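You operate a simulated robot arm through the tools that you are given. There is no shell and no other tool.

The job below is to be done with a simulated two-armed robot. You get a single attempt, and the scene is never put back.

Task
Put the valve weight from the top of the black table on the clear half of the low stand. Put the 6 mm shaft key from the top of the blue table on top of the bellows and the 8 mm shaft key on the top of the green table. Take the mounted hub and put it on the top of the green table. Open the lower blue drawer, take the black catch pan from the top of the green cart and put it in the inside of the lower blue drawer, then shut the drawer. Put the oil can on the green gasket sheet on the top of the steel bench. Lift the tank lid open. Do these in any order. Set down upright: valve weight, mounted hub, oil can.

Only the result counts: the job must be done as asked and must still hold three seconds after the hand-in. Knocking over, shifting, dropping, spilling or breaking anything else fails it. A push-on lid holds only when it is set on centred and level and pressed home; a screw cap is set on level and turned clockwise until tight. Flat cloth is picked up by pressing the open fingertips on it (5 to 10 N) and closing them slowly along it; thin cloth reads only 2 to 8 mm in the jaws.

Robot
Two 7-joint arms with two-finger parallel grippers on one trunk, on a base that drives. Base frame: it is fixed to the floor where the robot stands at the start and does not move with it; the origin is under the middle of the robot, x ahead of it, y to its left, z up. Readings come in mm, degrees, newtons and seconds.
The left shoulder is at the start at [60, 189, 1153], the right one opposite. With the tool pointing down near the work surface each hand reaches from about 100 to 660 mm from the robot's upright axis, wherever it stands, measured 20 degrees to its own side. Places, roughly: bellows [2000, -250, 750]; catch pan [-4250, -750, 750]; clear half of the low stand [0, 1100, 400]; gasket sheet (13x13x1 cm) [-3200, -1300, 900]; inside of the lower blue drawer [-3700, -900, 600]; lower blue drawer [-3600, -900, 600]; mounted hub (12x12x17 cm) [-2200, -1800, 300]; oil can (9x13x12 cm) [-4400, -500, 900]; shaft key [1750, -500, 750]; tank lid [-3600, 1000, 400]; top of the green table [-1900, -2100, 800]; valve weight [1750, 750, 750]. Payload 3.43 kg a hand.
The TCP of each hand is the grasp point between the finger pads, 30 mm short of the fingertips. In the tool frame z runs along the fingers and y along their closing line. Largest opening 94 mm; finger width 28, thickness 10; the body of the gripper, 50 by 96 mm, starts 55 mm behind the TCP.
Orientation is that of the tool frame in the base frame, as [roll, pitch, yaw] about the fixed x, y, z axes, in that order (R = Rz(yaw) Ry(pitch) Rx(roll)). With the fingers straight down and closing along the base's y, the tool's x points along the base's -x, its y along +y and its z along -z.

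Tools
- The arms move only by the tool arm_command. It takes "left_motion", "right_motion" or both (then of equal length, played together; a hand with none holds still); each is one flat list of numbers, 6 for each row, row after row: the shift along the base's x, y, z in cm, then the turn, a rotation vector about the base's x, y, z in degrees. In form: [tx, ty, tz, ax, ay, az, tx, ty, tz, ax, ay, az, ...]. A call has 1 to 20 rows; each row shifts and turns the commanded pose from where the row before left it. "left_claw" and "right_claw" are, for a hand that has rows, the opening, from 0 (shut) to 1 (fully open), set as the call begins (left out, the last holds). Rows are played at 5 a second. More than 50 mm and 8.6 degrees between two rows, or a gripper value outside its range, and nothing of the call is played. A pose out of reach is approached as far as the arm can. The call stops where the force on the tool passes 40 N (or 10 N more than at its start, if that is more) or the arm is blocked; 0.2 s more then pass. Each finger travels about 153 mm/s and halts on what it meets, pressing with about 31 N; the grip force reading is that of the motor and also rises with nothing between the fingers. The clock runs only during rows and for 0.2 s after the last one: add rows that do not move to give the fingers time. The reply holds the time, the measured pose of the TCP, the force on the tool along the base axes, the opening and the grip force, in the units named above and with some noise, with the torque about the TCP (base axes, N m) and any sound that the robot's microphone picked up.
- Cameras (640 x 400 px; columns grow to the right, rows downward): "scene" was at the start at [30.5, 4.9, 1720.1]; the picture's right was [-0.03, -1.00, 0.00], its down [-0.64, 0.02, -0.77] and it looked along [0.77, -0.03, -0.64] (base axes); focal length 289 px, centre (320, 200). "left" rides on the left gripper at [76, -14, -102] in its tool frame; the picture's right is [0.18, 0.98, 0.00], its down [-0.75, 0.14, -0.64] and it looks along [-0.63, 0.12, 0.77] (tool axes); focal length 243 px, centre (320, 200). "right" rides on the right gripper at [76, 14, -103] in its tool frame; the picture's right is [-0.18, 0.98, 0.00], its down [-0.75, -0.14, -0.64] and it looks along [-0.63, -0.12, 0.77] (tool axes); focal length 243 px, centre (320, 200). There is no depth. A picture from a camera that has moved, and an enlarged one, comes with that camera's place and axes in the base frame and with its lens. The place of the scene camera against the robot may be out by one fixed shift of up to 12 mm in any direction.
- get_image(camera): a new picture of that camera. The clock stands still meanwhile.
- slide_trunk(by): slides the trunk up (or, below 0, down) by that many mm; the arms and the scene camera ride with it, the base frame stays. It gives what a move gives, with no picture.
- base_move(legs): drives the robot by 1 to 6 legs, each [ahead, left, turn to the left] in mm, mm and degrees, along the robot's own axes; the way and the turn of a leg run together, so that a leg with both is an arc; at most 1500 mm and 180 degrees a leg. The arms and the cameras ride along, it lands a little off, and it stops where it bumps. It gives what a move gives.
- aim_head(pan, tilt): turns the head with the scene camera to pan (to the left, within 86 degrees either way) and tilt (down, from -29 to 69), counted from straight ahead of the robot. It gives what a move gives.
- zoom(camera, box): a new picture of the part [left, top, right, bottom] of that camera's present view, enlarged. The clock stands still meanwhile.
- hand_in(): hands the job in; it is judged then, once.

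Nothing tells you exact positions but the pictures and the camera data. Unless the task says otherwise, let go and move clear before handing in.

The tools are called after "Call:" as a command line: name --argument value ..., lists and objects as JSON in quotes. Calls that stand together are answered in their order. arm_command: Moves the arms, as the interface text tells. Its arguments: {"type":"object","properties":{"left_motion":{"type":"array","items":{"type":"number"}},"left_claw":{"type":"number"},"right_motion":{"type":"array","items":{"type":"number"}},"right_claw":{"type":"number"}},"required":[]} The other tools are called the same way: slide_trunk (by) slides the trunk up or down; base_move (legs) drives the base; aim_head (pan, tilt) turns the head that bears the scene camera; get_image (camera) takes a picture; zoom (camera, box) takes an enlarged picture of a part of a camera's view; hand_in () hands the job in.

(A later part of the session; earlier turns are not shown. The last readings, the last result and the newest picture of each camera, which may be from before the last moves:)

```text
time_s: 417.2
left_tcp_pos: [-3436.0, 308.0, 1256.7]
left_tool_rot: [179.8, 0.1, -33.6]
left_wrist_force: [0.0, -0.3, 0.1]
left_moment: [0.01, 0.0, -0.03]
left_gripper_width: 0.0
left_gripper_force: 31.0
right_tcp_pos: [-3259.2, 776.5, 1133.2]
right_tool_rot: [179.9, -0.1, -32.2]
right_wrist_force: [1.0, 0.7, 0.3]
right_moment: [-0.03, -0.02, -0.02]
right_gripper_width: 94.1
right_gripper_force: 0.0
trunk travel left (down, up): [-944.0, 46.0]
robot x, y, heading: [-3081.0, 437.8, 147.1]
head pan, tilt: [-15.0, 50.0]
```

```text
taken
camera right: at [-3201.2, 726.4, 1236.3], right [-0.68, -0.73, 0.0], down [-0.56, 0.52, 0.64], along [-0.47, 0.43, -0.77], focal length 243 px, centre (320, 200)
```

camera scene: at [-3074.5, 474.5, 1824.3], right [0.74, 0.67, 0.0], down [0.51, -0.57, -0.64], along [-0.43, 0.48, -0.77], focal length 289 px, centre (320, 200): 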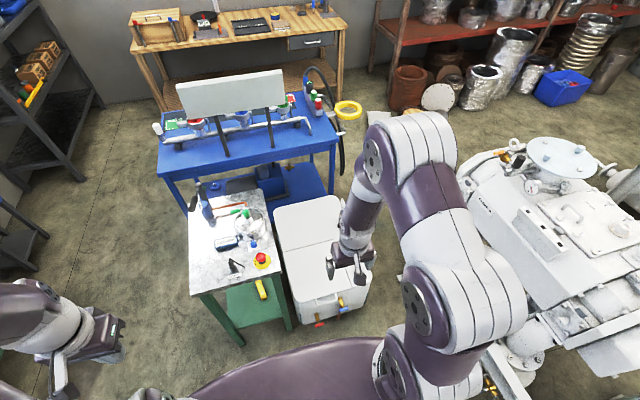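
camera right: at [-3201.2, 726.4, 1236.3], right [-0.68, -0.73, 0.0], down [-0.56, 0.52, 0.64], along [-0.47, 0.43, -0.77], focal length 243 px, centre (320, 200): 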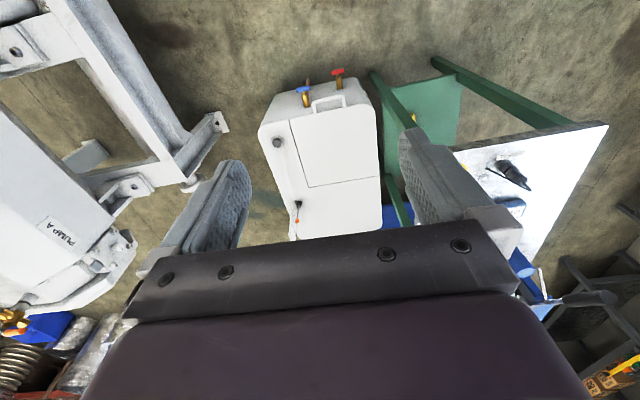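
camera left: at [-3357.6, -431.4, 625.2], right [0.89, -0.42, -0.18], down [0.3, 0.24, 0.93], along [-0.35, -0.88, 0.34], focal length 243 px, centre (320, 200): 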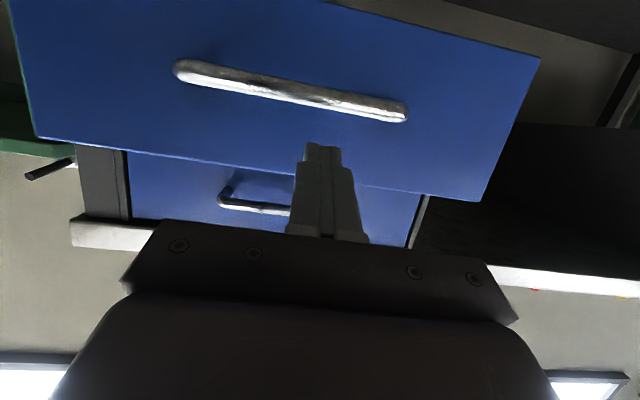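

Call:
zoom --camera "right" --box '[240, 50, 410, 240]'

Call:
zoom --camera "scene" --box '[180, 180, 400, 350]'

```text
2.11 times, centred on (325, 145) of right
camera zoom: at [-3201.2, 726.4, 1236.3], right [-0.68, -0.73, 0.0], down [-0.56, 0.52, 0.64], along [-0.47, 0.43, -0.77], focal length 511 px, centre (310, 316)
```

zoom: 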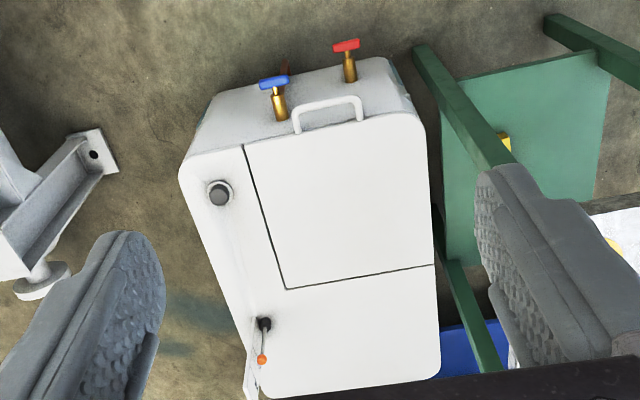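

```text
2.35 times, centred on (290, 265) of scene
camera zoom: at [-3074.5, 474.5, 1824.3], right [0.74, 0.67, 0.0], down [0.51, -0.57, -0.64], along [-0.43, 0.48, -0.77], focal length 680 px, centre (391, 47)
```

zoom: 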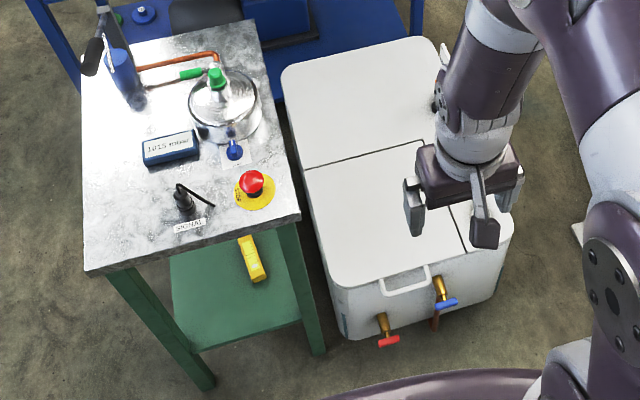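

To pin the lid's height I lower the trunk 400 mm and take a second wrist view.

Call:
slide_trunk --by -400

Call:
get_image --camera "right"

Call:
get_image --camera "scene"

```text
time_s: 421.0
left_tcp_pos: [-3435.5, 307.9, 855.8]
left_tool_rot: [180.0, 0.1, -33.6]
left_wrist_force: [1.1, 0.3, -0.3]
left_moment: [-0.01, -0.01, 0.01]
left_gripper_width: 0.0
left_gripper_force: 31.0
right_tcp_pos: [-3258.3, 776.6, 731.6]
right_tool_rot: [179.9, -0.2, -32.2]
right_wrist_force: [0.4, 0.1, -0.7]
right_moment: [0.0, -0.01, 0.02]
right_gripper_width: 94.1
right_gripper_force: 0.1
trunk travel left (down, up): [-544.0, 446.0]
robot x, y, heading: [-3081.3, 436.8, 147.3]
head pan, tilt: [-15.0, 50.0]
```

```text
taken
camera right: at [-3201.5, 725.8, 836.5], right [-0.68, -0.73, 0.0], down [-0.56, 0.52, 0.64], along [-0.47, 0.43, -0.77], focal length 243 px, centre (320, 200)
```

right: 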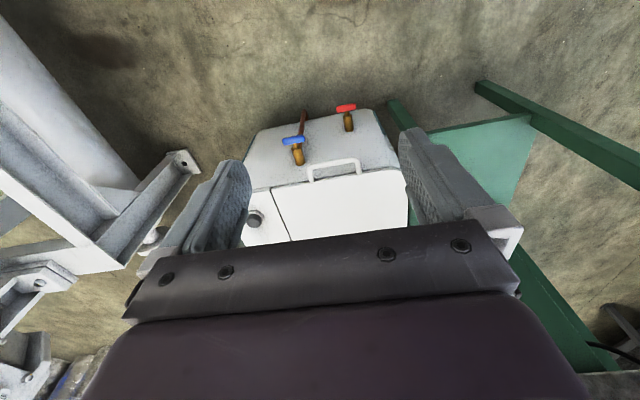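

```text
taken
camera scene: at [-3075.0, 473.5, 1424.3], right [0.74, 0.67, 0.0], down [0.51, -0.57, -0.64], along [-0.43, 0.48, -0.77], focal length 289 px, centre (320, 200)
```

scene: 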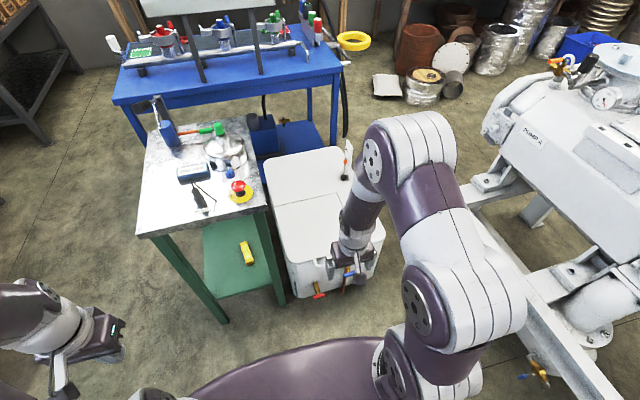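

Handle bar: centre ≈(-3406,875), z≈430, sticking out ~46 mm; hinge ~340 mm behind it. I'll grip the bar with a horizontal right hand (fingers closing vertically) and trace the arc with trunk and base. First tip the hand up.

Call:
arm_command --right_motion '[-0.8, 0.5, 0, 4.3, 6.7, 0, -0.8, 0.5, 0, 4.3, 6.7, 0, -0.8, 0.5, 0, 4.3, 6.7, 0, -0.8, 0.5, 0, 4.3, 6.7, 0, -0.8, 0.5, 0, 4.3, 6.7, 0, -0.8, 0.5, 0, 4.3, 6.7, 0, -0.8, 0.5, 0, 4.3, 6.7, 0, -0.8, 0.5, 0, 4.3, 6.7, 0, -0.8, 0.5, 0, 4.3, 6.7, 0, 0, 0, 0, 0, 0, 0]' --right_claw 0.55

Call:
get_image --camera "scene"

```text
time_s: 423.2
left_tcp_pos: [-3435.4, 308.3, 856.8]
left_tool_rot: [180.0, 0.1, -33.6]
left_wrist_force: [-0.1, 0.4, 0.1]
left_moment: [0.0, -0.02, 0.02]
left_gripper_width: 0.1
left_gripper_force: 30.6
right_tcp_pos: [-3330.7, 823.4, 731.6]
right_tool_rot: [-178.6, 71.5, -31.1]
right_wrist_force: [-0.3, -0.8, 0.6]
right_moment: [-0.01, 0.0, 0.01]
right_gripper_width: 51.8
right_gripper_force: 0.1
trunk travel left (down, up): [-544.0, 446.0]
robot x, y, heading: [-3076.3, 440.4, 147.3]
head pan, tilt: [-15.0, 50.0]
```

```text
taken
camera scene: at [-3074.8, 473.3, 1424.2], right [0.74, 0.67, 0.0], down [0.51, -0.57, -0.64], along [-0.43, 0.48, -0.77], focal length 289 px, centre (320, 200)
```

scene: 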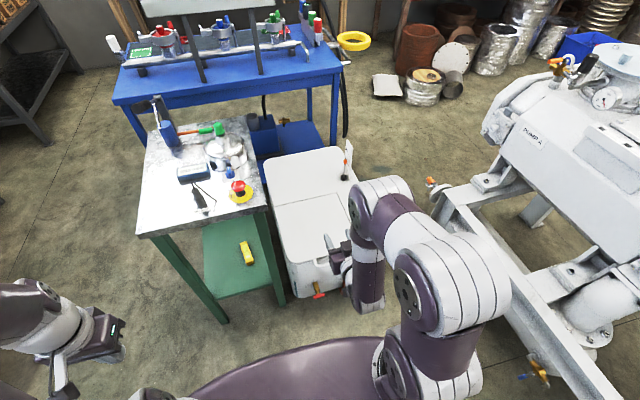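

Now roll the right gripper 90° (camera to the right side).

Call:
arm_command --right_motion '[0, 0, 0, 6.66, -4.02, 2.6, 0, 0, 0, 6.66, -4.02, 2.6, 0, 0, 0, 6.66, -4.02, 2.6, 0, 0, 0, 6.66, -4.02, 2.6, 0, 0, 0, 6.66, -4.02, 2.6, 0, 0, 0, 6.66, -4.02, 2.6, 0, 0, 0, 6.66, -4.02, 2.6, 0, 0, 0, 6.66, -4.02, 2.6, 0, 0, 0, 6.66, -4.02, 2.6, 0, 0, 0, 6.66, -4.02, 2.6, 0, 0, 0, 6.66, -4.02, 2.6, 0, 0, 0, 0, 0, 3.7]'

Call:
get_image --camera "right"

Call:
get_image --camera "scene"

```text
time_s: 425.8
left_tcp_pos: [-3435.8, 308.1, 855.7]
left_tool_rot: [-180.0, 0.1, -33.5]
left_wrist_force: [0.2, 0.0, 0.3]
left_moment: [-0.01, 0.02, 0.01]
left_gripper_width: 0.0
left_gripper_force: 30.6
right_tcp_pos: [-3330.9, 820.9, 733.4]
right_tool_rot: [-107.2, -0.3, 62.6]
right_wrist_force: [-0.1, 0.7, 0.6]
right_moment: [-0.02, -0.02, -0.01]
right_gripper_width: 51.7
right_gripper_force: 0.1
trunk travel left (down, up): [-544.0, 446.0]
robot x, y, heading: [-3078.3, 440.5, 147.2]
head pan, tilt: [-15.0, 50.0]
```

```text
taken
camera right: at [-3204.1, 843.8, 750.3], right [0.17, -0.29, -0.94], down [0.16, -0.93, 0.32], along [-0.97, -0.21, -0.12], focal length 243 px, centre (320, 200)
```

right: 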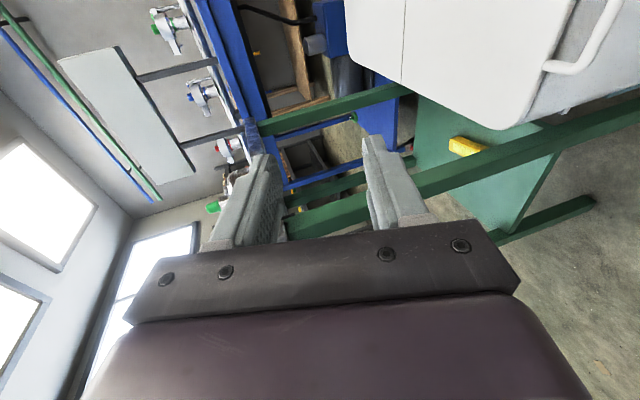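

```text
taken
camera scene: at [-3074.7, 474.0, 1424.2], right [0.74, 0.67, 0.0], down [0.51, -0.57, -0.64], along [-0.43, 0.48, -0.77], focal length 289 px, centre (320, 200)
```

scene: 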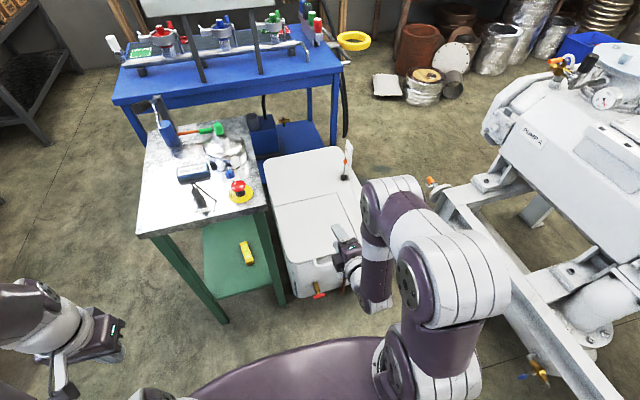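

The right hand is rolled and aligned with the tank. Lower the trunk to handle height, then check.

Call:
slide_trunk --by -299

Call:
get_image --camera "right"

Call:
get_image --camera "scene"

```text
time_s: 428.8
left_tcp_pos: [-3435.4, 307.8, 556.1]
left_tool_rot: [-180.0, 0.1, -33.6]
left_wrist_force: [-0.8, 0.0, -0.2]
left_moment: [-0.01, -0.03, -0.03]
left_gripper_width: 0.0
left_gripper_force: 31.0
right_tcp_pos: [-3329.9, 820.0, 433.2]
right_tool_rot: [-107.1, -0.2, 62.5]
right_wrist_force: [-1.5, -0.2, 0.3]
right_moment: [0.01, 0.01, 0.03]
right_gripper_width: 51.6
right_gripper_force: 0.2
trunk travel left (down, up): [-245.0, 745.0]
robot x, y, heading: [-3077.3, 437.8, 147.4]
head pan, tilt: [-15.0, 50.0]
```

```text
taken
camera right: at [-3204.2, 843.5, 451.4], right [0.17, -0.29, -0.94], down [0.16, -0.93, 0.32], along [-0.97, -0.21, -0.11], focal length 243 px, centre (320, 200)
```

right: 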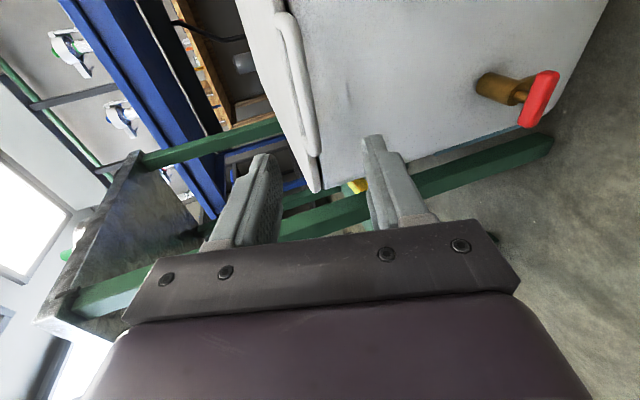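

```text
taken
camera scene: at [-3075.0, 473.5, 1125.3], right [0.74, 0.67, 0.0], down [0.51, -0.57, -0.64], along [-0.43, 0.48, -0.77], focal length 289 px, centre (320, 200)
```

scene: 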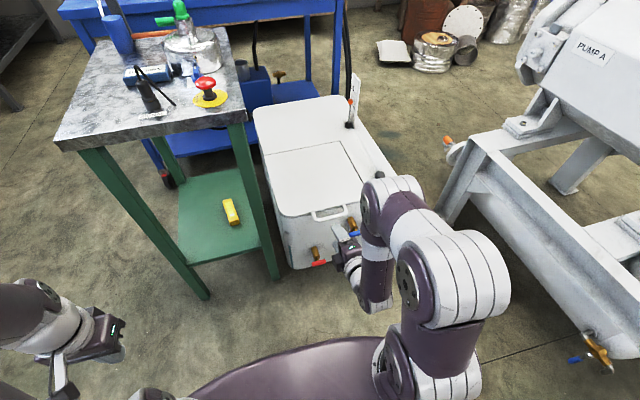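

Call:
zoom --camera "right" --box '[200, 0, 440, 240]'

Call:
zoom --camera "scene" --box '[240, 140, 420, 290]'

```text
1.67 times, centred on (320, 120) of right
camera zoom: at [-3204.2, 843.5, 451.4], right [0.17, -0.29, -0.94], down [0.16, -0.93, 0.32], along [-0.97, -0.21, -0.11], focal length 404 px, centre (320, 333)
```

zoom: 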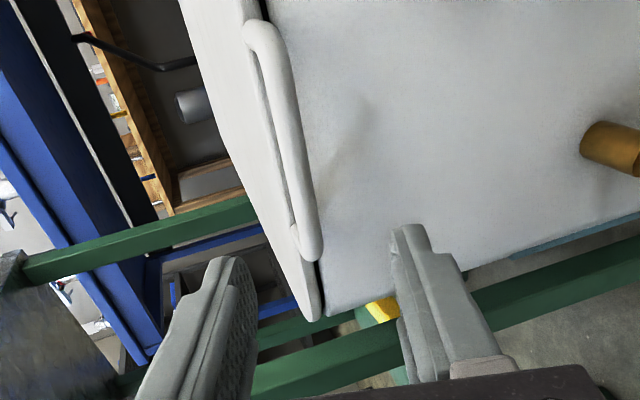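

```text
2.67 times, centred on (330, 215) of scene
camera zoom: at [-3075.0, 473.5, 1125.3], right [0.74, 0.67, 0.0], down [0.51, -0.57, -0.64], along [-0.43, 0.48, -0.77], focal length 771 px, centre (293, 160)
```

zoom: 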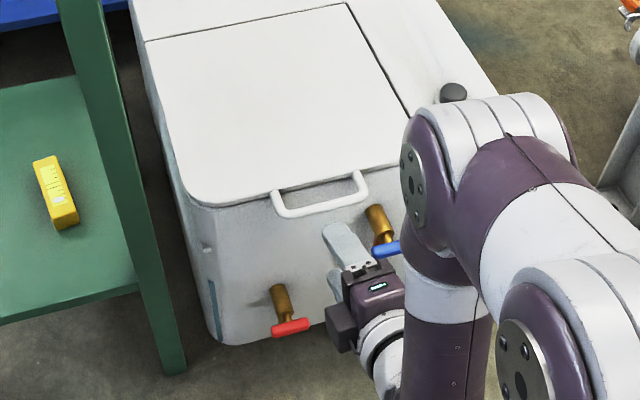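

The bar is ahead, ~15 mm to the right and a bit lower than the tool axis. Shift right/down, then advance partway.

Call:
arm_command --right_motion '[0.69, 1.33, -1.2, 0, 0, 0, -1.73, 0.9, 0, 0, 0, 0, -1.73, 0.9, 0, 0, 0, 0, 0, 0, 0, 0, 0, 0]'

Call:
zoom --camera "right" --box '[200, 0, 440, 240]'

Call:
zoom --camera "scene" --box '[240, 140, 420, 290]'

```text
time_s: 429.8
left_tcp_pos: [-3436.5, 308.3, 557.0]
left_tool_rot: [180.0, 0.0, -33.7]
left_wrist_force: [0.7, 0.4, 0.1]
left_moment: [0.01, -0.01, 0.01]
left_gripper_width: 0.0
left_gripper_force: 31.0
right_tcp_pos: [-3358.0, 853.8, 420.7]
right_tool_rot: [-107.0, -0.2, 62.7]
right_wrist_force: [0.0, 0.4, 0.5]
right_moment: [-0.02, 0.0, 0.0]
right_gripper_width: 51.7
right_gripper_force: 0.0
trunk travel left (down, up): [-245.0, 745.0]
robot x, y, heading: [-3081.8, 439.9, 147.3]
head pan, tilt: [-15.0, 50.0]
```

```text
1.67 times, centred on (320, 120) of right
camera zoom: at [-3231.3, 876.0, 438.7], right [0.17, -0.29, -0.94], down [0.16, -0.93, 0.32], along [-0.97, -0.21, -0.12], focal length 404 px, centre (320, 333)
```

zoom: 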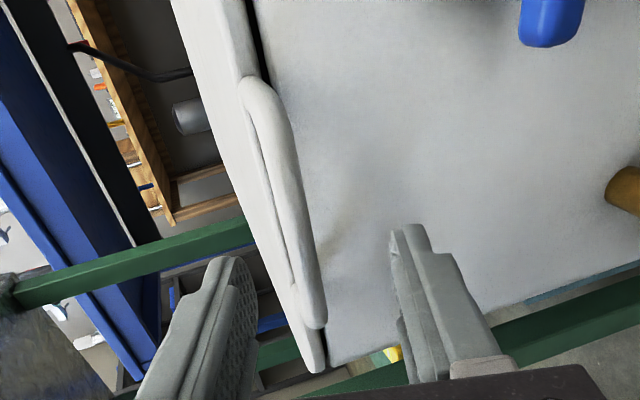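

```text
2.67 times, centred on (330, 215) of scene
camera zoom: at [-3075.0, 473.6, 1125.2], right [0.74, 0.67, 0.0], down [0.51, -0.57, -0.64], along [-0.43, 0.48, -0.77], focal length 771 px, centre (293, 160)
```

zoom: 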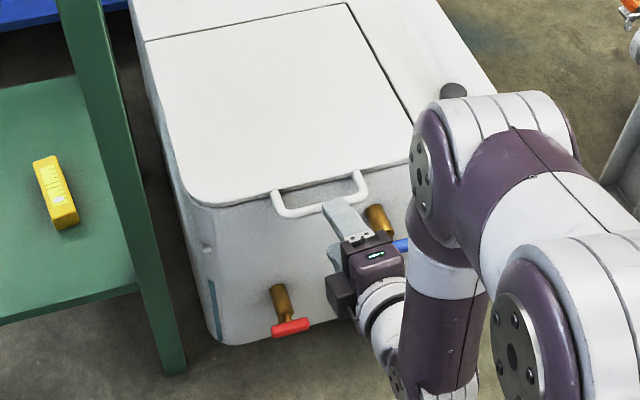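

Alignment will be right after advancing ~33 mm horizontally. Do it and check.

Call:
arm_command --right_motion '[-1.5, 0.75, 0, 0, 0, 0, -1.45, 0.78, 0, 0, 0, 0, 0, 0, 0, 0, 0, 0]'

Call:
zoom --camera "right" --box '[200, 0, 440, 240]'

Call:
zoom --camera "scene" --box '[240, 140, 420, 290]'

```text
time_s: 430.6
left_tcp_pos: [-3436.2, 307.5, 556.6]
left_tool_rot: [180.0, 0.1, -33.6]
left_wrist_force: [-0.6, 1.0, 0.2]
left_moment: [0.0, -0.02, -0.01]
left_gripper_width: 0.0
left_gripper_force: 31.3
right_tcp_pos: [-3387.9, 868.4, 421.1]
right_tool_rot: [-107.1, -0.1, 62.5]
right_wrist_force: [-0.6, 0.4, -0.1]
right_moment: [0.0, 0.03, -0.02]
right_gripper_width: 51.4
right_gripper_force: 0.2
trunk travel left (down, up): [-245.0, 745.0]
robot x, y, heading: [-3080.0, 441.6, 147.0]
head pan, tilt: [-15.0, 50.0]
```

```text
1.67 times, centred on (320, 120) of right
camera zoom: at [-3261.7, 890.5, 439.0], right [0.17, -0.29, -0.94], down [0.16, -0.93, 0.32], along [-0.97, -0.21, -0.12], focal length 404 px, centre (320, 333)
```

zoom: 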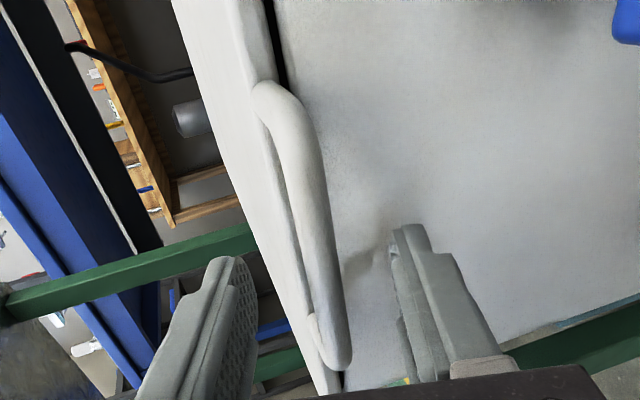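

```text
2.67 times, centred on (330, 215) of scene
camera zoom: at [-3075.1, 473.6, 1125.2], right [0.74, 0.67, 0.0], down [0.51, -0.57, -0.64], along [-0.43, 0.48, -0.77], focal length 771 px, centre (293, 160)
```

zoom: 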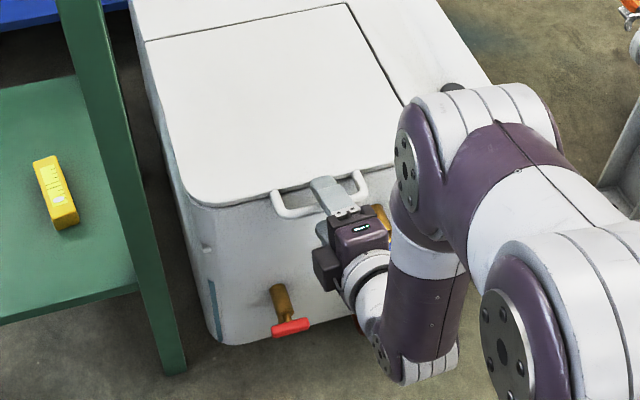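

The fingers straddle the bar, centred. 8 mm more and close.

Call:
arm_command --right_motion '[-0.7, 0.37, 0, 0, 0, 0, 0, 0, 0, 0, 0, 0]'

Call:
arm_command --right_motion '[0, 0, 0, 0, 0, 0, 0, 0, 0, 0, 0, 0, 0, 0, 0, 0, 0, 0]' --right_claw 0

Call:
zoom --camera "right" --box '[200, 0, 440, 240]'

```text
time_s: 431.2
left_tcp_pos: [-3436.4, 307.7, 556.2]
left_tool_rot: [-180.0, 0.1, -33.6]
left_wrist_force: [0.0, 0.5, 0.5]
left_moment: [0.0, -0.04, 0.0]
left_gripper_width: 0.0
left_gripper_force: 30.7
right_tcp_pos: [-3394.7, 871.0, 421.4]
right_tool_rot: [-107.1, -0.2, 62.6]
right_wrist_force: [0.1, 0.4, -1.1]
right_moment: [0.06, -0.04, 0.0]
right_gripper_width: 51.7
right_gripper_force: 0.1
trunk travel left (down, up): [-245.0, 745.0]
robot x, y, heading: [-3081.2, 443.6, 147.0]
head pan, tilt: [-15.0, 50.0]
```

```text
time_s: 432.0
left_tcp_pos: [-3436.8, 308.9, 556.9]
left_tool_rot: [-180.0, 0.1, -33.6]
left_wrist_force: [-0.2, -0.1, -0.1]
left_moment: [0.0, 0.01, 0.0]
left_gripper_width: 0.2
left_gripper_force: 31.3
right_tcp_pos: [-3395.1, 871.1, 421.8]
right_tool_rot: [-107.2, -0.1, 62.6]
right_wrist_force: [5.0, -5.3, 0.3]
right_moment: [-0.76, 0.35, -0.32]
right_gripper_width: 11.6
right_gripper_force: 30.7
trunk travel left (down, up): [-245.0, 745.0]
robot x, y, heading: [-3077.6, 442.3, 147.2]
head pan, tilt: [-15.0, 50.0]
```

```text
1.67 times, centred on (320, 120) of right
camera zoom: at [-3268.2, 893.2, 438.5], right [0.17, -0.29, -0.94], down [0.16, -0.93, 0.32], along [-0.97, -0.21, -0.12], focal length 404 px, centre (320, 333)
```

zoom: 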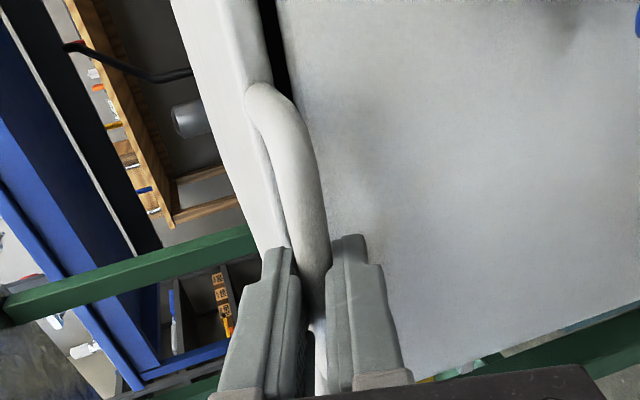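

Bar gripped (11.6 mm). Begin lifting along the hinge arc with the arm: first ~15°.

Call:
arm_command --right_motion '[-0.06, 0.03, 1.48, 0, 0, 0, -0.06, 0.03, 1.48, 0, 0, 0, -0.17, 0.09, 1.47, 0, 0, 0, -0.17, 0.09, 1.47, 0, 0, 0, -0.28, 0.15, 1.45, 0, 0, 0, -0.28, 0.15, 1.45, 0, 0, 0, 0, 0, 0, 0, 0, 0]'

Call:
zoom --camera "scene" --box '[200, 80, 420, 290]'

```text
time_s: 433.6
left_tcp_pos: [-3436.3, 308.3, 557.1]
left_tool_rot: [-180.0, 0.2, -33.6]
left_wrist_force: [-0.8, -0.3, 0.5]
left_moment: [-0.03, 0.0, -0.01]
left_gripper_width: 0.1
left_gripper_force: 30.9
right_tcp_pos: [-3405.1, 878.6, 512.0]
right_tool_rot: [-107.0, -0.3, 62.5]
right_wrist_force: [5.6, -10.3, 2.3]
right_moment: [-0.69, 0.4, -0.28]
right_gripper_width: 12.0
right_gripper_force: 30.5
trunk travel left (down, up): [-245.0, 745.0]
robot x, y, heading: [-3079.3, 443.2, 146.9]
head pan, tilt: [-15.0, 50.0]
```

```text
1.90 times, centred on (310, 185) of scene
camera zoom: at [-3074.5, 472.8, 1125.3], right [0.74, 0.67, 0.0], down [0.51, -0.57, -0.64], along [-0.43, 0.48, -0.77], focal length 550 px, centre (339, 229)
```

zoom: 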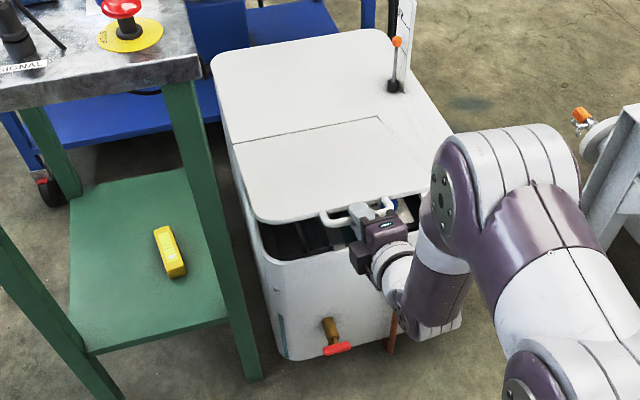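

The lid opens about its back seam with little force. Continue the coordinated arc to 30°.

Call:
arm_command --right_motion '[-0.364, 0.189, 1.42, 0, 0, 0, -0.426, 0.221, 1.41, 0, 0, 0, -0.48, 0.248, 1.38, 0, 0, 0, -0.533, 0.276, 1.36, 0, 0, 0, -0.577, 0.299, 1.33, 0, 0, 0, -0.639, 0.331, 1.3, 0, 0, 0, 0, 0, 0, 0, 0, 0]'

Call:
zoom --camera "scene" --box '[200, 60, 420, 290]'

```text
time_s: 435.2
left_tcp_pos: [-3436.4, 307.9, 556.0]
left_tool_rot: [179.8, 0.1, -33.6]
left_wrist_force: [1.1, 0.7, -0.1]
left_moment: [0.02, -0.03, 0.03]
left_gripper_width: 0.1
left_gripper_force: 31.0
right_tcp_pos: [-3433.4, 895.6, 591.5]
right_tool_rot: [-107.1, -0.1, 62.4]
right_wrist_force: [0.9, 5.3, 0.6]
right_moment: [-0.62, 0.2, -0.97]
right_gripper_width: 12.1
right_gripper_force: 30.9
trunk travel left (down, up): [-245.0, 745.0]
robot x, y, heading: [-3080.8, 440.2, 147.3]
head pan, tilt: [-15.0, 50.0]
```

```text
1.74 times, centred on (310, 175) of scene
camera zoom: at [-3075.0, 474.6, 1125.2], right [0.74, 0.67, 0.0], down [0.51, -0.57, -0.64], along [-0.43, 0.48, -0.77], focal length 502 px, centre (337, 244)
```

zoom: 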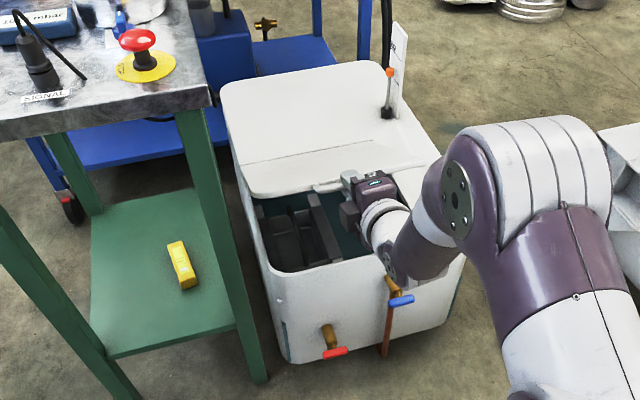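

Smooth. Continue to 45°.

Call:
arm_command --right_motion '[-0.684, 0.354, 1.27, 0, 0, 0, -0.728, 0.377, 1.23, 0, 0, 0, -0.781, 0.405, 1.2, 0, 0, 0, -0.817, 0.423, 1.15, 0, 0, 0, -0.87, 0.451, 1.12, 0, 0, 0, -0.915, 0.474, 1.07, 0, 0, 0, 0, 0, 0, 0, 0, 0]'

Call:
zoom --camera "scene" --box '[200, 60, 420, 290]'

```text
time_s: 436.8
left_tcp_pos: [-3435.8, 308.8, 557.3]
left_tool_rot: [179.8, 0.1, -33.6]
left_wrist_force: [0.5, -0.8, 0.9]
left_moment: [-0.03, 0.0, 0.02]
left_gripper_width: 0.1
left_gripper_force: 31.1
right_tcp_pos: [-3483.0, 920.2, 661.6]
right_tool_rot: [-107.1, -0.1, 62.4]
right_wrist_force: [15.2, 25.8, -0.3]
right_moment: [-0.63, 0.33, -0.7]
right_gripper_width: 12.3
right_gripper_force: 31.1
trunk travel left (down, up): [-245.0, 745.0]
robot x, y, heading: [-3079.1, 443.5, 147.1]
head pan, tilt: [-15.0, 50.0]
```

```text
1.74 times, centred on (310, 175) of scene
camera zoom: at [-3073.5, 476.5, 1125.2], right [0.74, 0.67, 0.0], down [0.51, -0.57, -0.64], along [-0.43, 0.47, -0.77], focal length 502 px, centre (337, 244)
```

zoom: 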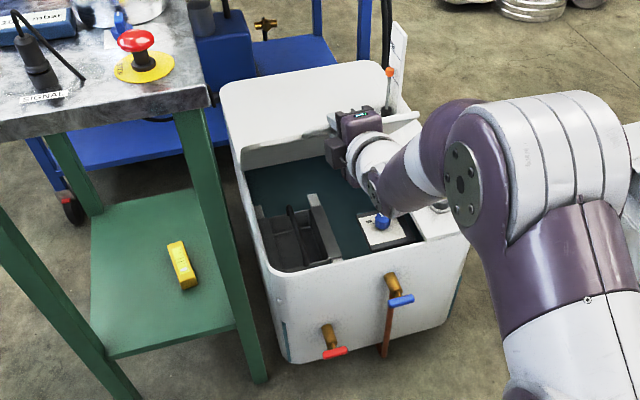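

About 45° open; a side force shows my line drifted slightly left. Correct 6 mm right, then continue toward 60° on an adjusted heading.

Call:
arm_command --right_motion '[0.28, 0.53, 0, 0, 0, 0, 0, 0, 0, 0, 0, 0]'

Call:
arm_command --right_motion '[-0.92, 0.546, 1.03, 0, 0, 0, -0.963, 0.571, 0.98, 0, 0, 0, -0.998, 0.592, 0.92, 0, 0, 0, 0, 0, 0, 0, 0, 0]'

```text
time_s: 437.4
left_tcp_pos: [-3437.2, 307.1, 556.9]
left_tool_rot: [180.0, 0.1, -33.4]
left_wrist_force: [0.4, -0.3, -0.3]
left_moment: [-0.01, 0.03, 0.02]
left_gripper_width: 0.1
left_gripper_force: 30.9
right_tcp_pos: [-3482.2, 920.3, 661.4]
right_tool_rot: [-107.2, -0.3, 63.0]
right_wrist_force: [-4.5, -5.6, -0.4]
right_moment: [-0.98, 0.6, 0.76]
right_gripper_width: 12.5
right_gripper_force: 30.9
trunk travel left (down, up): [-245.0, 745.0]
robot x, y, heading: [-3077.5, 437.1, 147.3]
head pan, tilt: [-15.0, 50.0]
```

```text
time_s: 438.4
left_tcp_pos: [-3436.4, 307.0, 556.0]
left_tool_rot: [-179.9, 0.1, -33.6]
left_wrist_force: [0.7, -0.2, -0.3]
left_moment: [0.0, 0.0, -0.02]
left_gripper_width: 0.0
left_gripper_force: 31.0
right_tcp_pos: [-3511.3, 937.6, 690.9]
right_tool_rot: [-107.0, -0.4, 62.8]
right_wrist_force: [-16.2, -25.5, 0.1]
right_moment: [-0.89, 0.5, 0.22]
right_gripper_width: 12.1
right_gripper_force: 31.3
trunk travel left (down, up): [-245.0, 745.0]
robot x, y, heading: [-3079.2, 440.6, 147.3]
head pan, tilt: [-15.0, 50.0]
```

Call:
arm_command --right_motion '[-0.16, -0.3, 0, 0, 0, 0, -1.066, 0.552, 0.88, 0, 0, 0, -1.092, 0.566, 0.83, 0, 0, 0, -1.128, 0.584, 0.77, 0, 0, 0, 0, 0, 0, 0, 0, 0]'

Call:
get_image --camera "scene"

```text
time_s: 439.6
left_tcp_pos: [-3436.3, 310.3, 557.0]
left_tool_rot: [179.9, 0.1, -33.6]
left_wrist_force: [-0.2, -0.1, 0.3]
left_moment: [0.04, 0.01, -0.02]
left_gripper_width: 0.0
left_gripper_force: 31.2
right_tcp_pos: [-3541.8, 956.7, 714.2]
right_tool_rot: [-107.2, 0.1, 62.3]
right_wrist_force: [7.2, 15.7, 0.0]
right_moment: [-0.52, 0.08, -1.26]
right_gripper_width: 12.2
right_gripper_force: 30.7
trunk travel left (down, up): [-245.0, 745.0]
robot x, y, heading: [-3076.9, 445.1, 147.0]
head pan, tilt: [-15.0, 50.0]
```

```text
taken
camera scene: at [-3074.5, 476.1, 1125.1], right [0.74, 0.67, 0.0], down [0.51, -0.57, -0.64], along [-0.43, 0.48, -0.77], focal length 289 px, centre (320, 200)
```

scene: 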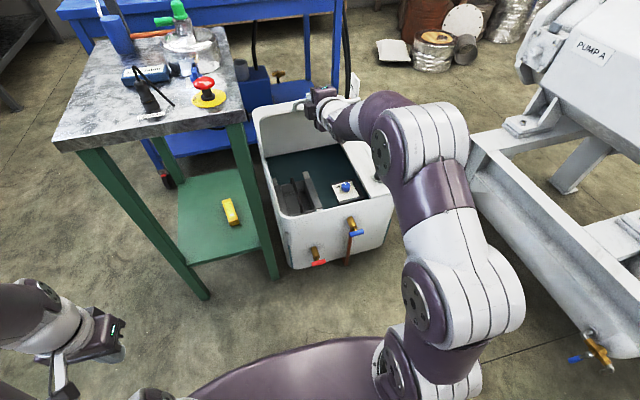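

60° and still in reach. Continue a little further.

Call:
arm_command --right_motion '[-1.12, 0.66, 0.72, 0, 0, 0, -1.16, 0.66, 0.65, 0, 0, 0, 0, 0, 0, 0, 0, 0]'

Call:
arm_command --right_motion '[-1.19, 0.66, 0.6, 0, 0, 0, -1.21, 0.67, 0.54, 0, 0, 0, 0, 0, 0, 0, 0, 0]'

```text
time_s: 440.4
left_tcp_pos: [-3436.7, 310.0, 557.5]
left_tool_rot: [179.8, 0.0, -33.7]
left_wrist_force: [0.6, 0.2, -0.2]
left_moment: [-0.01, -0.04, 0.03]
left_gripper_width: 0.3
left_gripper_force: 31.6
right_tcp_pos: [-3565.5, 971.1, 729.0]
right_tool_rot: [-107.2, 0.0, 62.4]
right_wrist_force: [10.8, 23.8, 0.0]
right_moment: [-0.57, 0.13, -1.08]
right_gripper_width: 12.1
right_gripper_force: 30.9
trunk travel left (down, up): [-245.0, 745.0]
robot x, y, heading: [-3078.6, 441.0, 146.9]
head pan, tilt: [-15.0, 50.0]
```

```text
time_s: 441.2
left_tcp_pos: [-3435.3, 309.6, 556.5]
left_tool_rot: [179.8, -0.1, -33.6]
left_wrist_force: [0.1, -0.4, -1.1]
left_moment: [0.01, 0.0, -0.02]
left_gripper_width: 0.0
left_gripper_force: 30.6
right_tcp_pos: [-3589.1, 983.9, 739.5]
right_tool_rot: [-107.2, 0.0, 62.5]
right_wrist_force: [12.9, 25.6, 1.0]
right_moment: [-0.6, 0.24, -0.78]
right_gripper_width: 12.3
right_gripper_force: 31.1
trunk travel left (down, up): [-245.0, 745.0]
robot x, y, heading: [-3079.0, 441.3, 146.8]
head pan, tilt: [-15.0, 50.0]
```

Correct 4 mm right and continue to ~80°.

Call:
arm_command --right_motion '[0.2, 0.38, 0, 0, 0, 0, -1.23, 0.68, 0.48, 0, 0, 0, -1.24, 0.69, 0.41, 0, 0, 0, 0, 0, 0, 0, 0, 0]'

Call:
arm_command --right_motion '[-1.26, 0.7, 0.35, 0, 0, 0, -1.28, 0.7, 0.29, 0, 0, 0, 0, 0, 0, 0, 0, 0]'

Call:
get_image --camera "scene"

```text
time_s: 442.2
left_tcp_pos: [-3437.3, 308.5, 555.9]
left_tool_rot: [179.8, 0.0, -33.6]
left_wrist_force: [0.2, -0.3, 0.7]
left_moment: [-0.01, 0.0, 0.0]
left_gripper_width: 0.2
left_gripper_force: 31.0
right_tcp_pos: [-3614.6, 998.4, 747.9]
right_tool_rot: [-107.3, -0.2, 62.7]
right_wrist_force: [0.1, 4.8, 0.5]
right_moment: [-0.87, 0.28, -0.11]
right_gripper_width: 12.3
right_gripper_force: 30.3
trunk travel left (down, up): [-245.0, 745.0]
robot x, y, heading: [-3077.4, 441.9, 147.1]
head pan, tilt: [-15.0, 50.0]
```

```text
time_s: 443.0
left_tcp_pos: [-3436.6, 309.4, 555.4]
left_tool_rot: [179.9, 0.0, -33.6]
left_wrist_force: [-0.3, 0.8, 1.0]
left_moment: [-0.01, 0.0, -0.01]
left_gripper_width: 0.0
left_gripper_force: 30.8
right_tcp_pos: [-3639.4, 1012.0, 754.2]
right_tool_rot: [-107.3, 0.0, 62.6]
right_wrist_force: [-0.1, 4.2, -0.3]
right_moment: [-0.95, 0.39, 0.14]
right_gripper_width: 12.5
right_gripper_force: 30.7
trunk travel left (down, up): [-245.0, 745.0]
robot x, y, heading: [-3080.8, 440.4, 147.3]
head pan, tilt: [-15.0, 50.0]
```

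```text
taken
camera scene: at [-3076.3, 475.6, 1125.1], right [0.74, 0.67, 0.0], down [0.52, -0.57, -0.64], along [-0.43, 0.47, -0.77], focal length 289 px, centre (320, 200)
```

scene: 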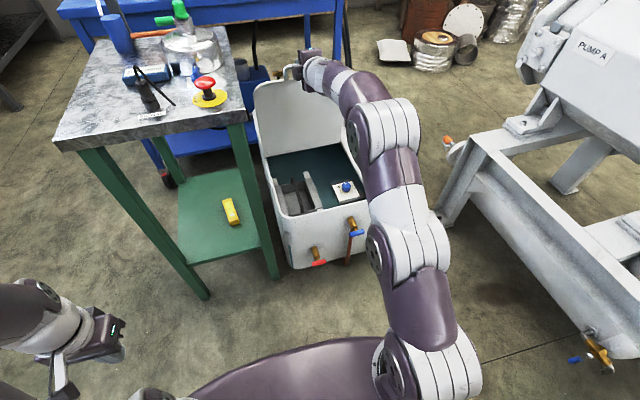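

~80°. The arm is nearly straight, so now push the last part by driving forward in small steps.

Call:
base_move --legs '[[45, 3, 0]]'

Call:
get_image --camera "scene"

```text
time_s: 443.9
left_tcp_pos: [-3476.4, 331.2, 557.1]
left_tool_rot: [179.8, 0.1, -33.6]
left_wrist_force: [0.3, 0.3, -0.2]
left_moment: [-0.02, 0.0, 0.02]
left_gripper_width: 0.0
left_gripper_force: 31.0
right_tcp_pos: [-3677.1, 1035.2, 757.9]
right_tool_rot: [-107.0, -0.3, 62.6]
right_wrist_force: [3.5, 8.6, 0.4]
right_moment: [-0.66, 0.39, -0.49]
right_gripper_width: 12.3
right_gripper_force: 31.0
trunk travel left (down, up): [-245.0, 745.0]
robot x, y, heading: [-3117.6, 461.2, 146.9]
head pan, tilt: [-15.0, 50.0]
```

```text
taken
camera scene: at [-3114.6, 497.2, 1125.3], right [0.74, 0.67, 0.0], down [0.51, -0.57, -0.64], along [-0.43, 0.48, -0.77], focal length 289 px, centre (320, 200)
```

scene: 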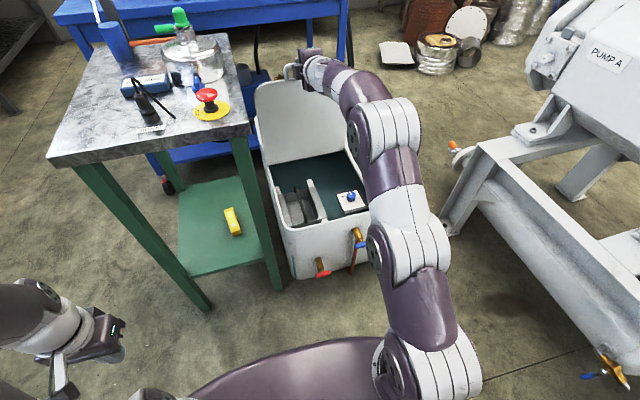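

Call:
base_move --legs '[[45, 3, 0]]'

Call:
base_move --legs '[[35, 2, 0]]'

Call:
get_image --camera "scene"

Call:
get_image --camera "right"

```text
time_s: 444.8
left_tcp_pos: [-3515.2, 353.1, 557.4]
left_tool_rot: [179.9, 0.0, -33.6]
left_wrist_force: [0.4, 0.3, 0.0]
left_moment: [-0.04, -0.01, 0.0]
left_gripper_width: 0.1
left_gripper_force: 31.2
right_tcp_pos: [-3716.3, 1058.3, 755.7]
right_tool_rot: [-107.2, 0.0, 62.4]
right_wrist_force: [6.7, 10.9, -0.3]
right_moment: [-0.61, 0.18, -0.9]
right_gripper_width: 12.6
right_gripper_force: 31.2
trunk travel left (down, up): [-245.0, 745.0]
robot x, y, heading: [-3156.8, 485.8, 147.1]
head pan, tilt: [-15.0, 50.0]
```

```text
time_s: 445.6
left_tcp_pos: [-3532.1, 362.0, 557.4]
left_tool_rot: [179.9, 0.2, -33.5]
left_wrist_force: [-0.1, 0.0, 0.1]
left_moment: [0.01, -0.01, -0.02]
left_gripper_width: 0.1
left_gripper_force: 31.2
right_tcp_pos: [-3731.4, 1068.4, 751.5]
right_tool_rot: [-107.7, 0.0, 62.1]
right_wrist_force: [0.4, 0.3, 1.0]
right_moment: [-0.61, 0.46, -0.36]
right_gripper_width: 12.3
right_gripper_force: 31.0
trunk travel left (down, up): [-245.0, 745.0]
robot x, y, heading: [-3171.9, 493.9, 147.0]
head pan, tilt: [-15.0, 50.0]
stopped in leg 1: the force on the tool passed its limit at 168 N (the readings are from after the stop); the commanded pose is now the measured one
```

```text
taken
camera scene: at [-3171.3, 527.8, 1125.3], right [0.74, 0.67, 0.0], down [0.51, -0.57, -0.64], along [-0.43, 0.48, -0.77], focal length 289 px, centre (320, 200)
```

scene: 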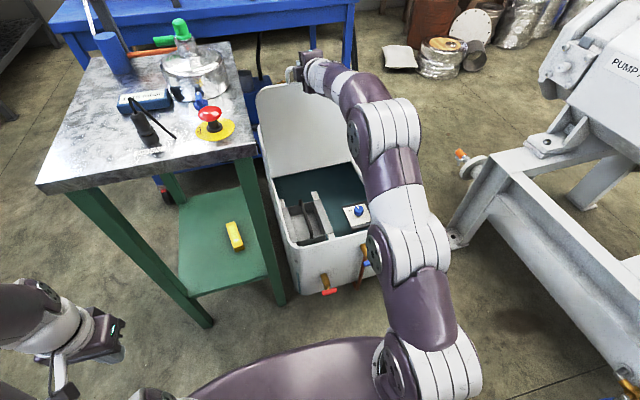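

```text
taken
camera right: at [-3605.3, 1088.9, 769.8], right [0.18, -0.3, -0.94], down [0.15, -0.93, 0.33], along [-0.97, -0.2, -0.12], focal length 243 px, centre (320, 200)
```

right: 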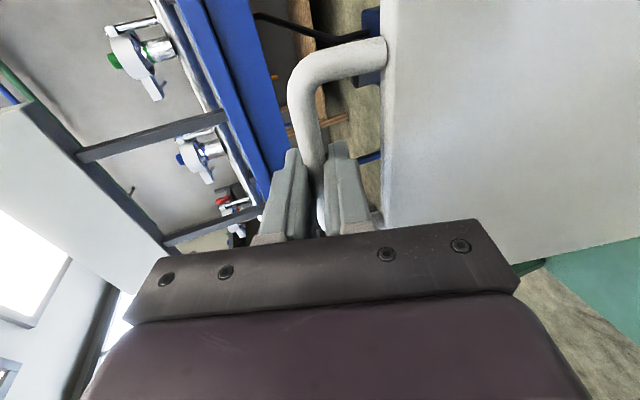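

The lid reached its stop at about 100° (past vertical). Release the handle and back straight out.

Call:
arm_command --right_motion '[0, 0, 0, 0, 0, 0, 0, 0, 0, 0, 0, 0, 0, 0, 0, 0, 0, 0]' --right_claw 0.55

Call:
get_image --camera "right"

```text
time_s: 446.4
left_tcp_pos: [-3533.3, 361.1, 557.6]
left_tool_rot: [-180.0, 0.2, -33.8]
left_wrist_force: [-0.9, 0.7, 0.0]
left_moment: [-0.05, 0.0, -0.02]
left_gripper_width: 0.1
left_gripper_force: 30.6
right_tcp_pos: [-3732.3, 1067.8, 752.3]
right_tool_rot: [-107.6, 0.0, 62.2]
right_wrist_force: [-1.3, 0.4, 5.7]
right_moment: [0.0, 0.1, -0.04]
right_gripper_width: 48.9
right_gripper_force: 0.1
trunk travel left (down, up): [-245.0, 745.0]
robot x, y, heading: [-3177.2, 497.2, 146.9]
head pan, tilt: [-15.0, 50.0]
```

```text
taken
camera right: at [-3605.2, 1088.5, 770.9], right [0.18, -0.3, -0.94], down [0.15, -0.93, 0.33], along [-0.97, -0.2, -0.12], focal length 243 px, centre (320, 200)
```

right: 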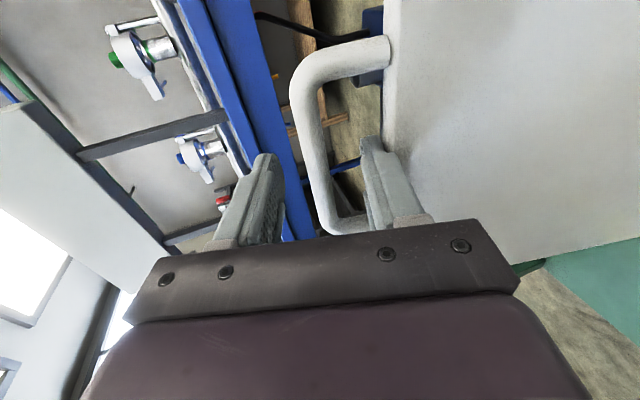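

The lid stays open by itself. Narrow the opening a bit so the lower finger doesn't drag the lid edge, then retreat.

Call:
arm_command --right_motion '[0, 0, 0, 0, 0, 0, 0, 0, 0, 0, 0, 0, 0, 0, 0, 0, 0, 0]' --right_claw 0.34

Call:
get_image --camera "right"

```text
time_s: 447.2
left_tcp_pos: [-3532.8, 362.9, 555.7]
left_tool_rot: [180.0, 0.1, -33.8]
left_wrist_force: [-0.1, 0.2, 0.2]
left_moment: [-0.01, 0.03, -0.01]
left_gripper_width: 0.0
left_gripper_force: 30.9
right_tcp_pos: [-3731.5, 1067.5, 751.7]
right_tool_rot: [-107.7, -0.1, 62.2]
right_wrist_force: [-0.4, 0.9, 0.8]
right_moment: [0.02, 0.0, -0.04]
right_gripper_width: 31.9
right_gripper_force: 0.1
trunk travel left (down, up): [-245.0, 745.0]
robot x, y, heading: [-3175.7, 495.6, 147.1]
head pan, tilt: [-15.0, 50.0]
```

```text
taken
camera right: at [-3605.4, 1088.8, 769.9], right [0.18, -0.3, -0.94], down [0.15, -0.93, 0.33], along [-0.97, -0.2, -0.12], focal length 243 px, centre (320, 200)
```

right: 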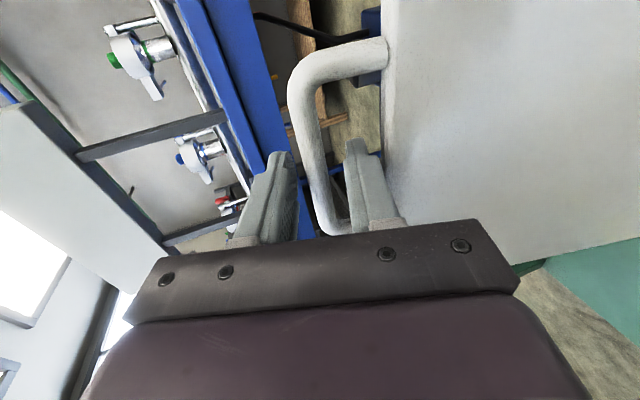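

Free of contact. Withdraw along the tool axis with the arm.

Call:
arm_command --right_motion '[0.85, -0.45, 0.3, 0, 0, 0, 0.85, -0.45, 0.3, 0, 0, 0, 1.7, -0.9, 0.6, 0, 0, 0, 1.7, -0.9, 0.6, 0, 0, 0, 1.7, -0.9, 0.6, 0, 0, 0, 1.7, -0.9, 0.6, 0, 0, 0, 1.7, -0.9, 0.6, 0, 0, 0, 0, 0, 0, 0, 0, 0]'

Call:
get_image --camera "scene"

Call:
get_image --camera "right"

```text
time_s: 449.1
left_tcp_pos: [-3532.3, 362.2, 557.2]
left_tool_rot: [180.0, 0.1, -33.7]
left_wrist_force: [-0.5, 0.2, 0.7]
left_moment: [0.02, 0.03, -0.01]
left_gripper_width: 0.0
left_gripper_force: 31.0
right_tcp_pos: [-3627.9, 1013.6, 788.4]
right_tool_rot: [-107.7, -0.1, 62.3]
right_wrist_force: [-0.2, 0.1, 1.2]
right_moment: [0.02, -0.02, 0.04]
right_gripper_width: 32.0
right_gripper_force: 0.0
trunk travel left (down, up): [-245.0, 745.0]
robot x, y, heading: [-3172.6, 494.9, 146.9]
head pan, tilt: [-15.0, 50.0]
```

```text
taken
camera scene: at [-3171.3, 527.6, 1125.2], right [0.74, 0.67, 0.0], down [0.51, -0.57, -0.64], along [-0.43, 0.48, -0.77], focal length 289 px, centre (320, 200)
```

scene: 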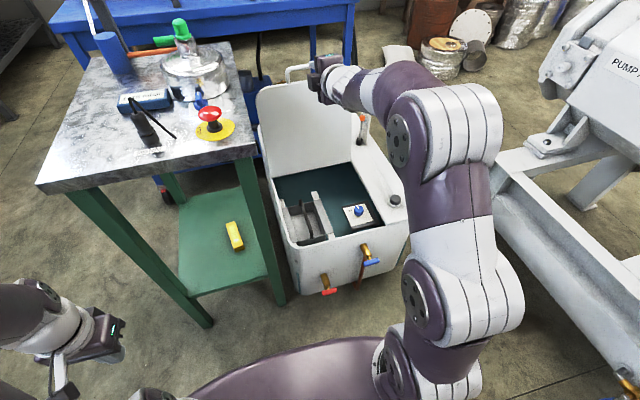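

```text
taken
camera right: at [-3502.2, 1034.3, 806.6], right [0.18, -0.3, -0.94], down [0.15, -0.93, 0.33], along [-0.97, -0.2, -0.12], focal length 243 px, centre (320, 200)
```

right: 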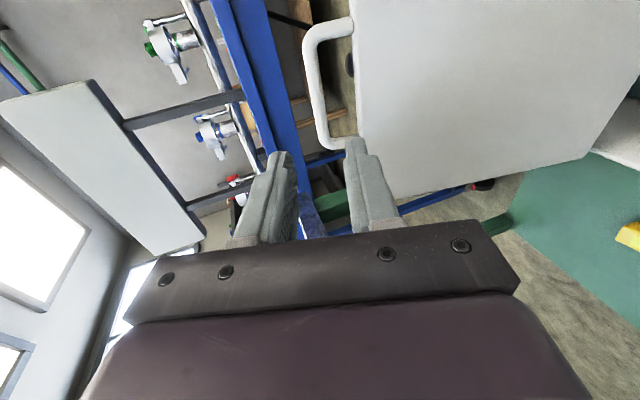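

The lid stands open on its own and the hand is clear. Back off a little and do a final look.

Call:
base_move --legs '[[-90, 0, 0]]'

Call:
get_image --camera "scene"

Call:
aim_head --pan 86 --tilt 25

Call:
get_image --camera "scene"

```text
time_s: 450.2
left_tcp_pos: [-3457.8, 312.7, 557.7]
left_tool_rot: [180.0, 0.2, -33.8]
left_wrist_force: [0.7, 1.6, -0.4]
left_moment: [0.01, 0.01, 0.0]
left_gripper_width: 0.0
left_gripper_force: 31.6
right_tcp_pos: [-3552.4, 964.3, 789.1]
right_tool_rot: [-107.7, 0.0, 62.1]
right_wrist_force: [1.0, -0.2, 0.1]
right_moment: [0.02, -0.02, 0.01]
right_gripper_width: 32.2
right_gripper_force: 0.0
trunk travel left (down, up): [-245.0, 745.0]
robot x, y, heading: [-3096.8, 447.9, 147.0]
head pan, tilt: [-15.0, 50.0]
```

```text
taken
camera scene: at [-3094.6, 477.9, 1125.3], right [0.74, 0.67, 0.0], down [0.51, -0.57, -0.64], along [-0.43, 0.48, -0.77], focal length 289 px, centre (320, 200)
```

scene: 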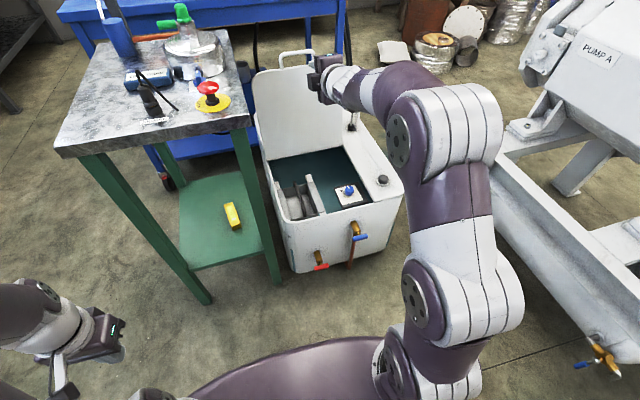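

```text
time_s: 451.9
left_tcp_pos: [-3457.2, 312.8, 556.5]
left_tool_rot: [179.9, 0.1, -33.8]
left_wrist_force: [-0.5, 0.5, -1.0]
left_moment: [0.01, 0.01, 0.02]
left_gripper_width: 0.0
left_gripper_force: 31.3
right_tcp_pos: [-3551.1, 964.9, 788.3]
right_tool_rot: [-107.6, -0.1, 62.1]
right_wrist_force: [0.8, -0.6, -0.1]
right_moment: [0.02, 0.01, 0.02]
right_gripper_width: 32.1
right_gripper_force: 0.1
trunk travel left (down, up): [-245.0, 745.0]
robot x, y, heading: [-3098.6, 442.7, 147.0]
head pan, tilt: [85.9, 25.0]
```

```text
taken
camera scene: at [-3099.0, 347.4, 1162.7], right [-0.8, 0.6, 0.0], down [0.26, 0.34, -0.91], along [-0.55, -0.72, -0.42], focal length 289 px, centre (320, 200)
```

scene: 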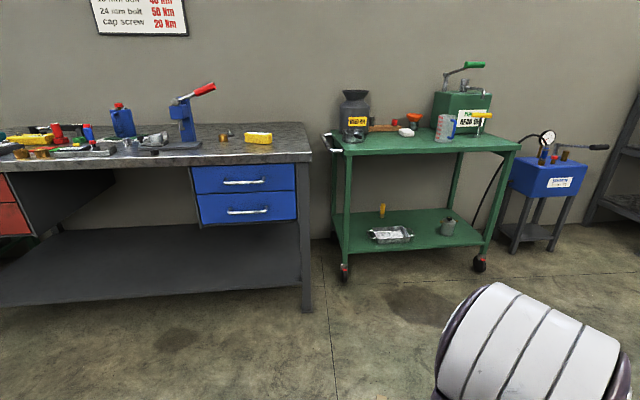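

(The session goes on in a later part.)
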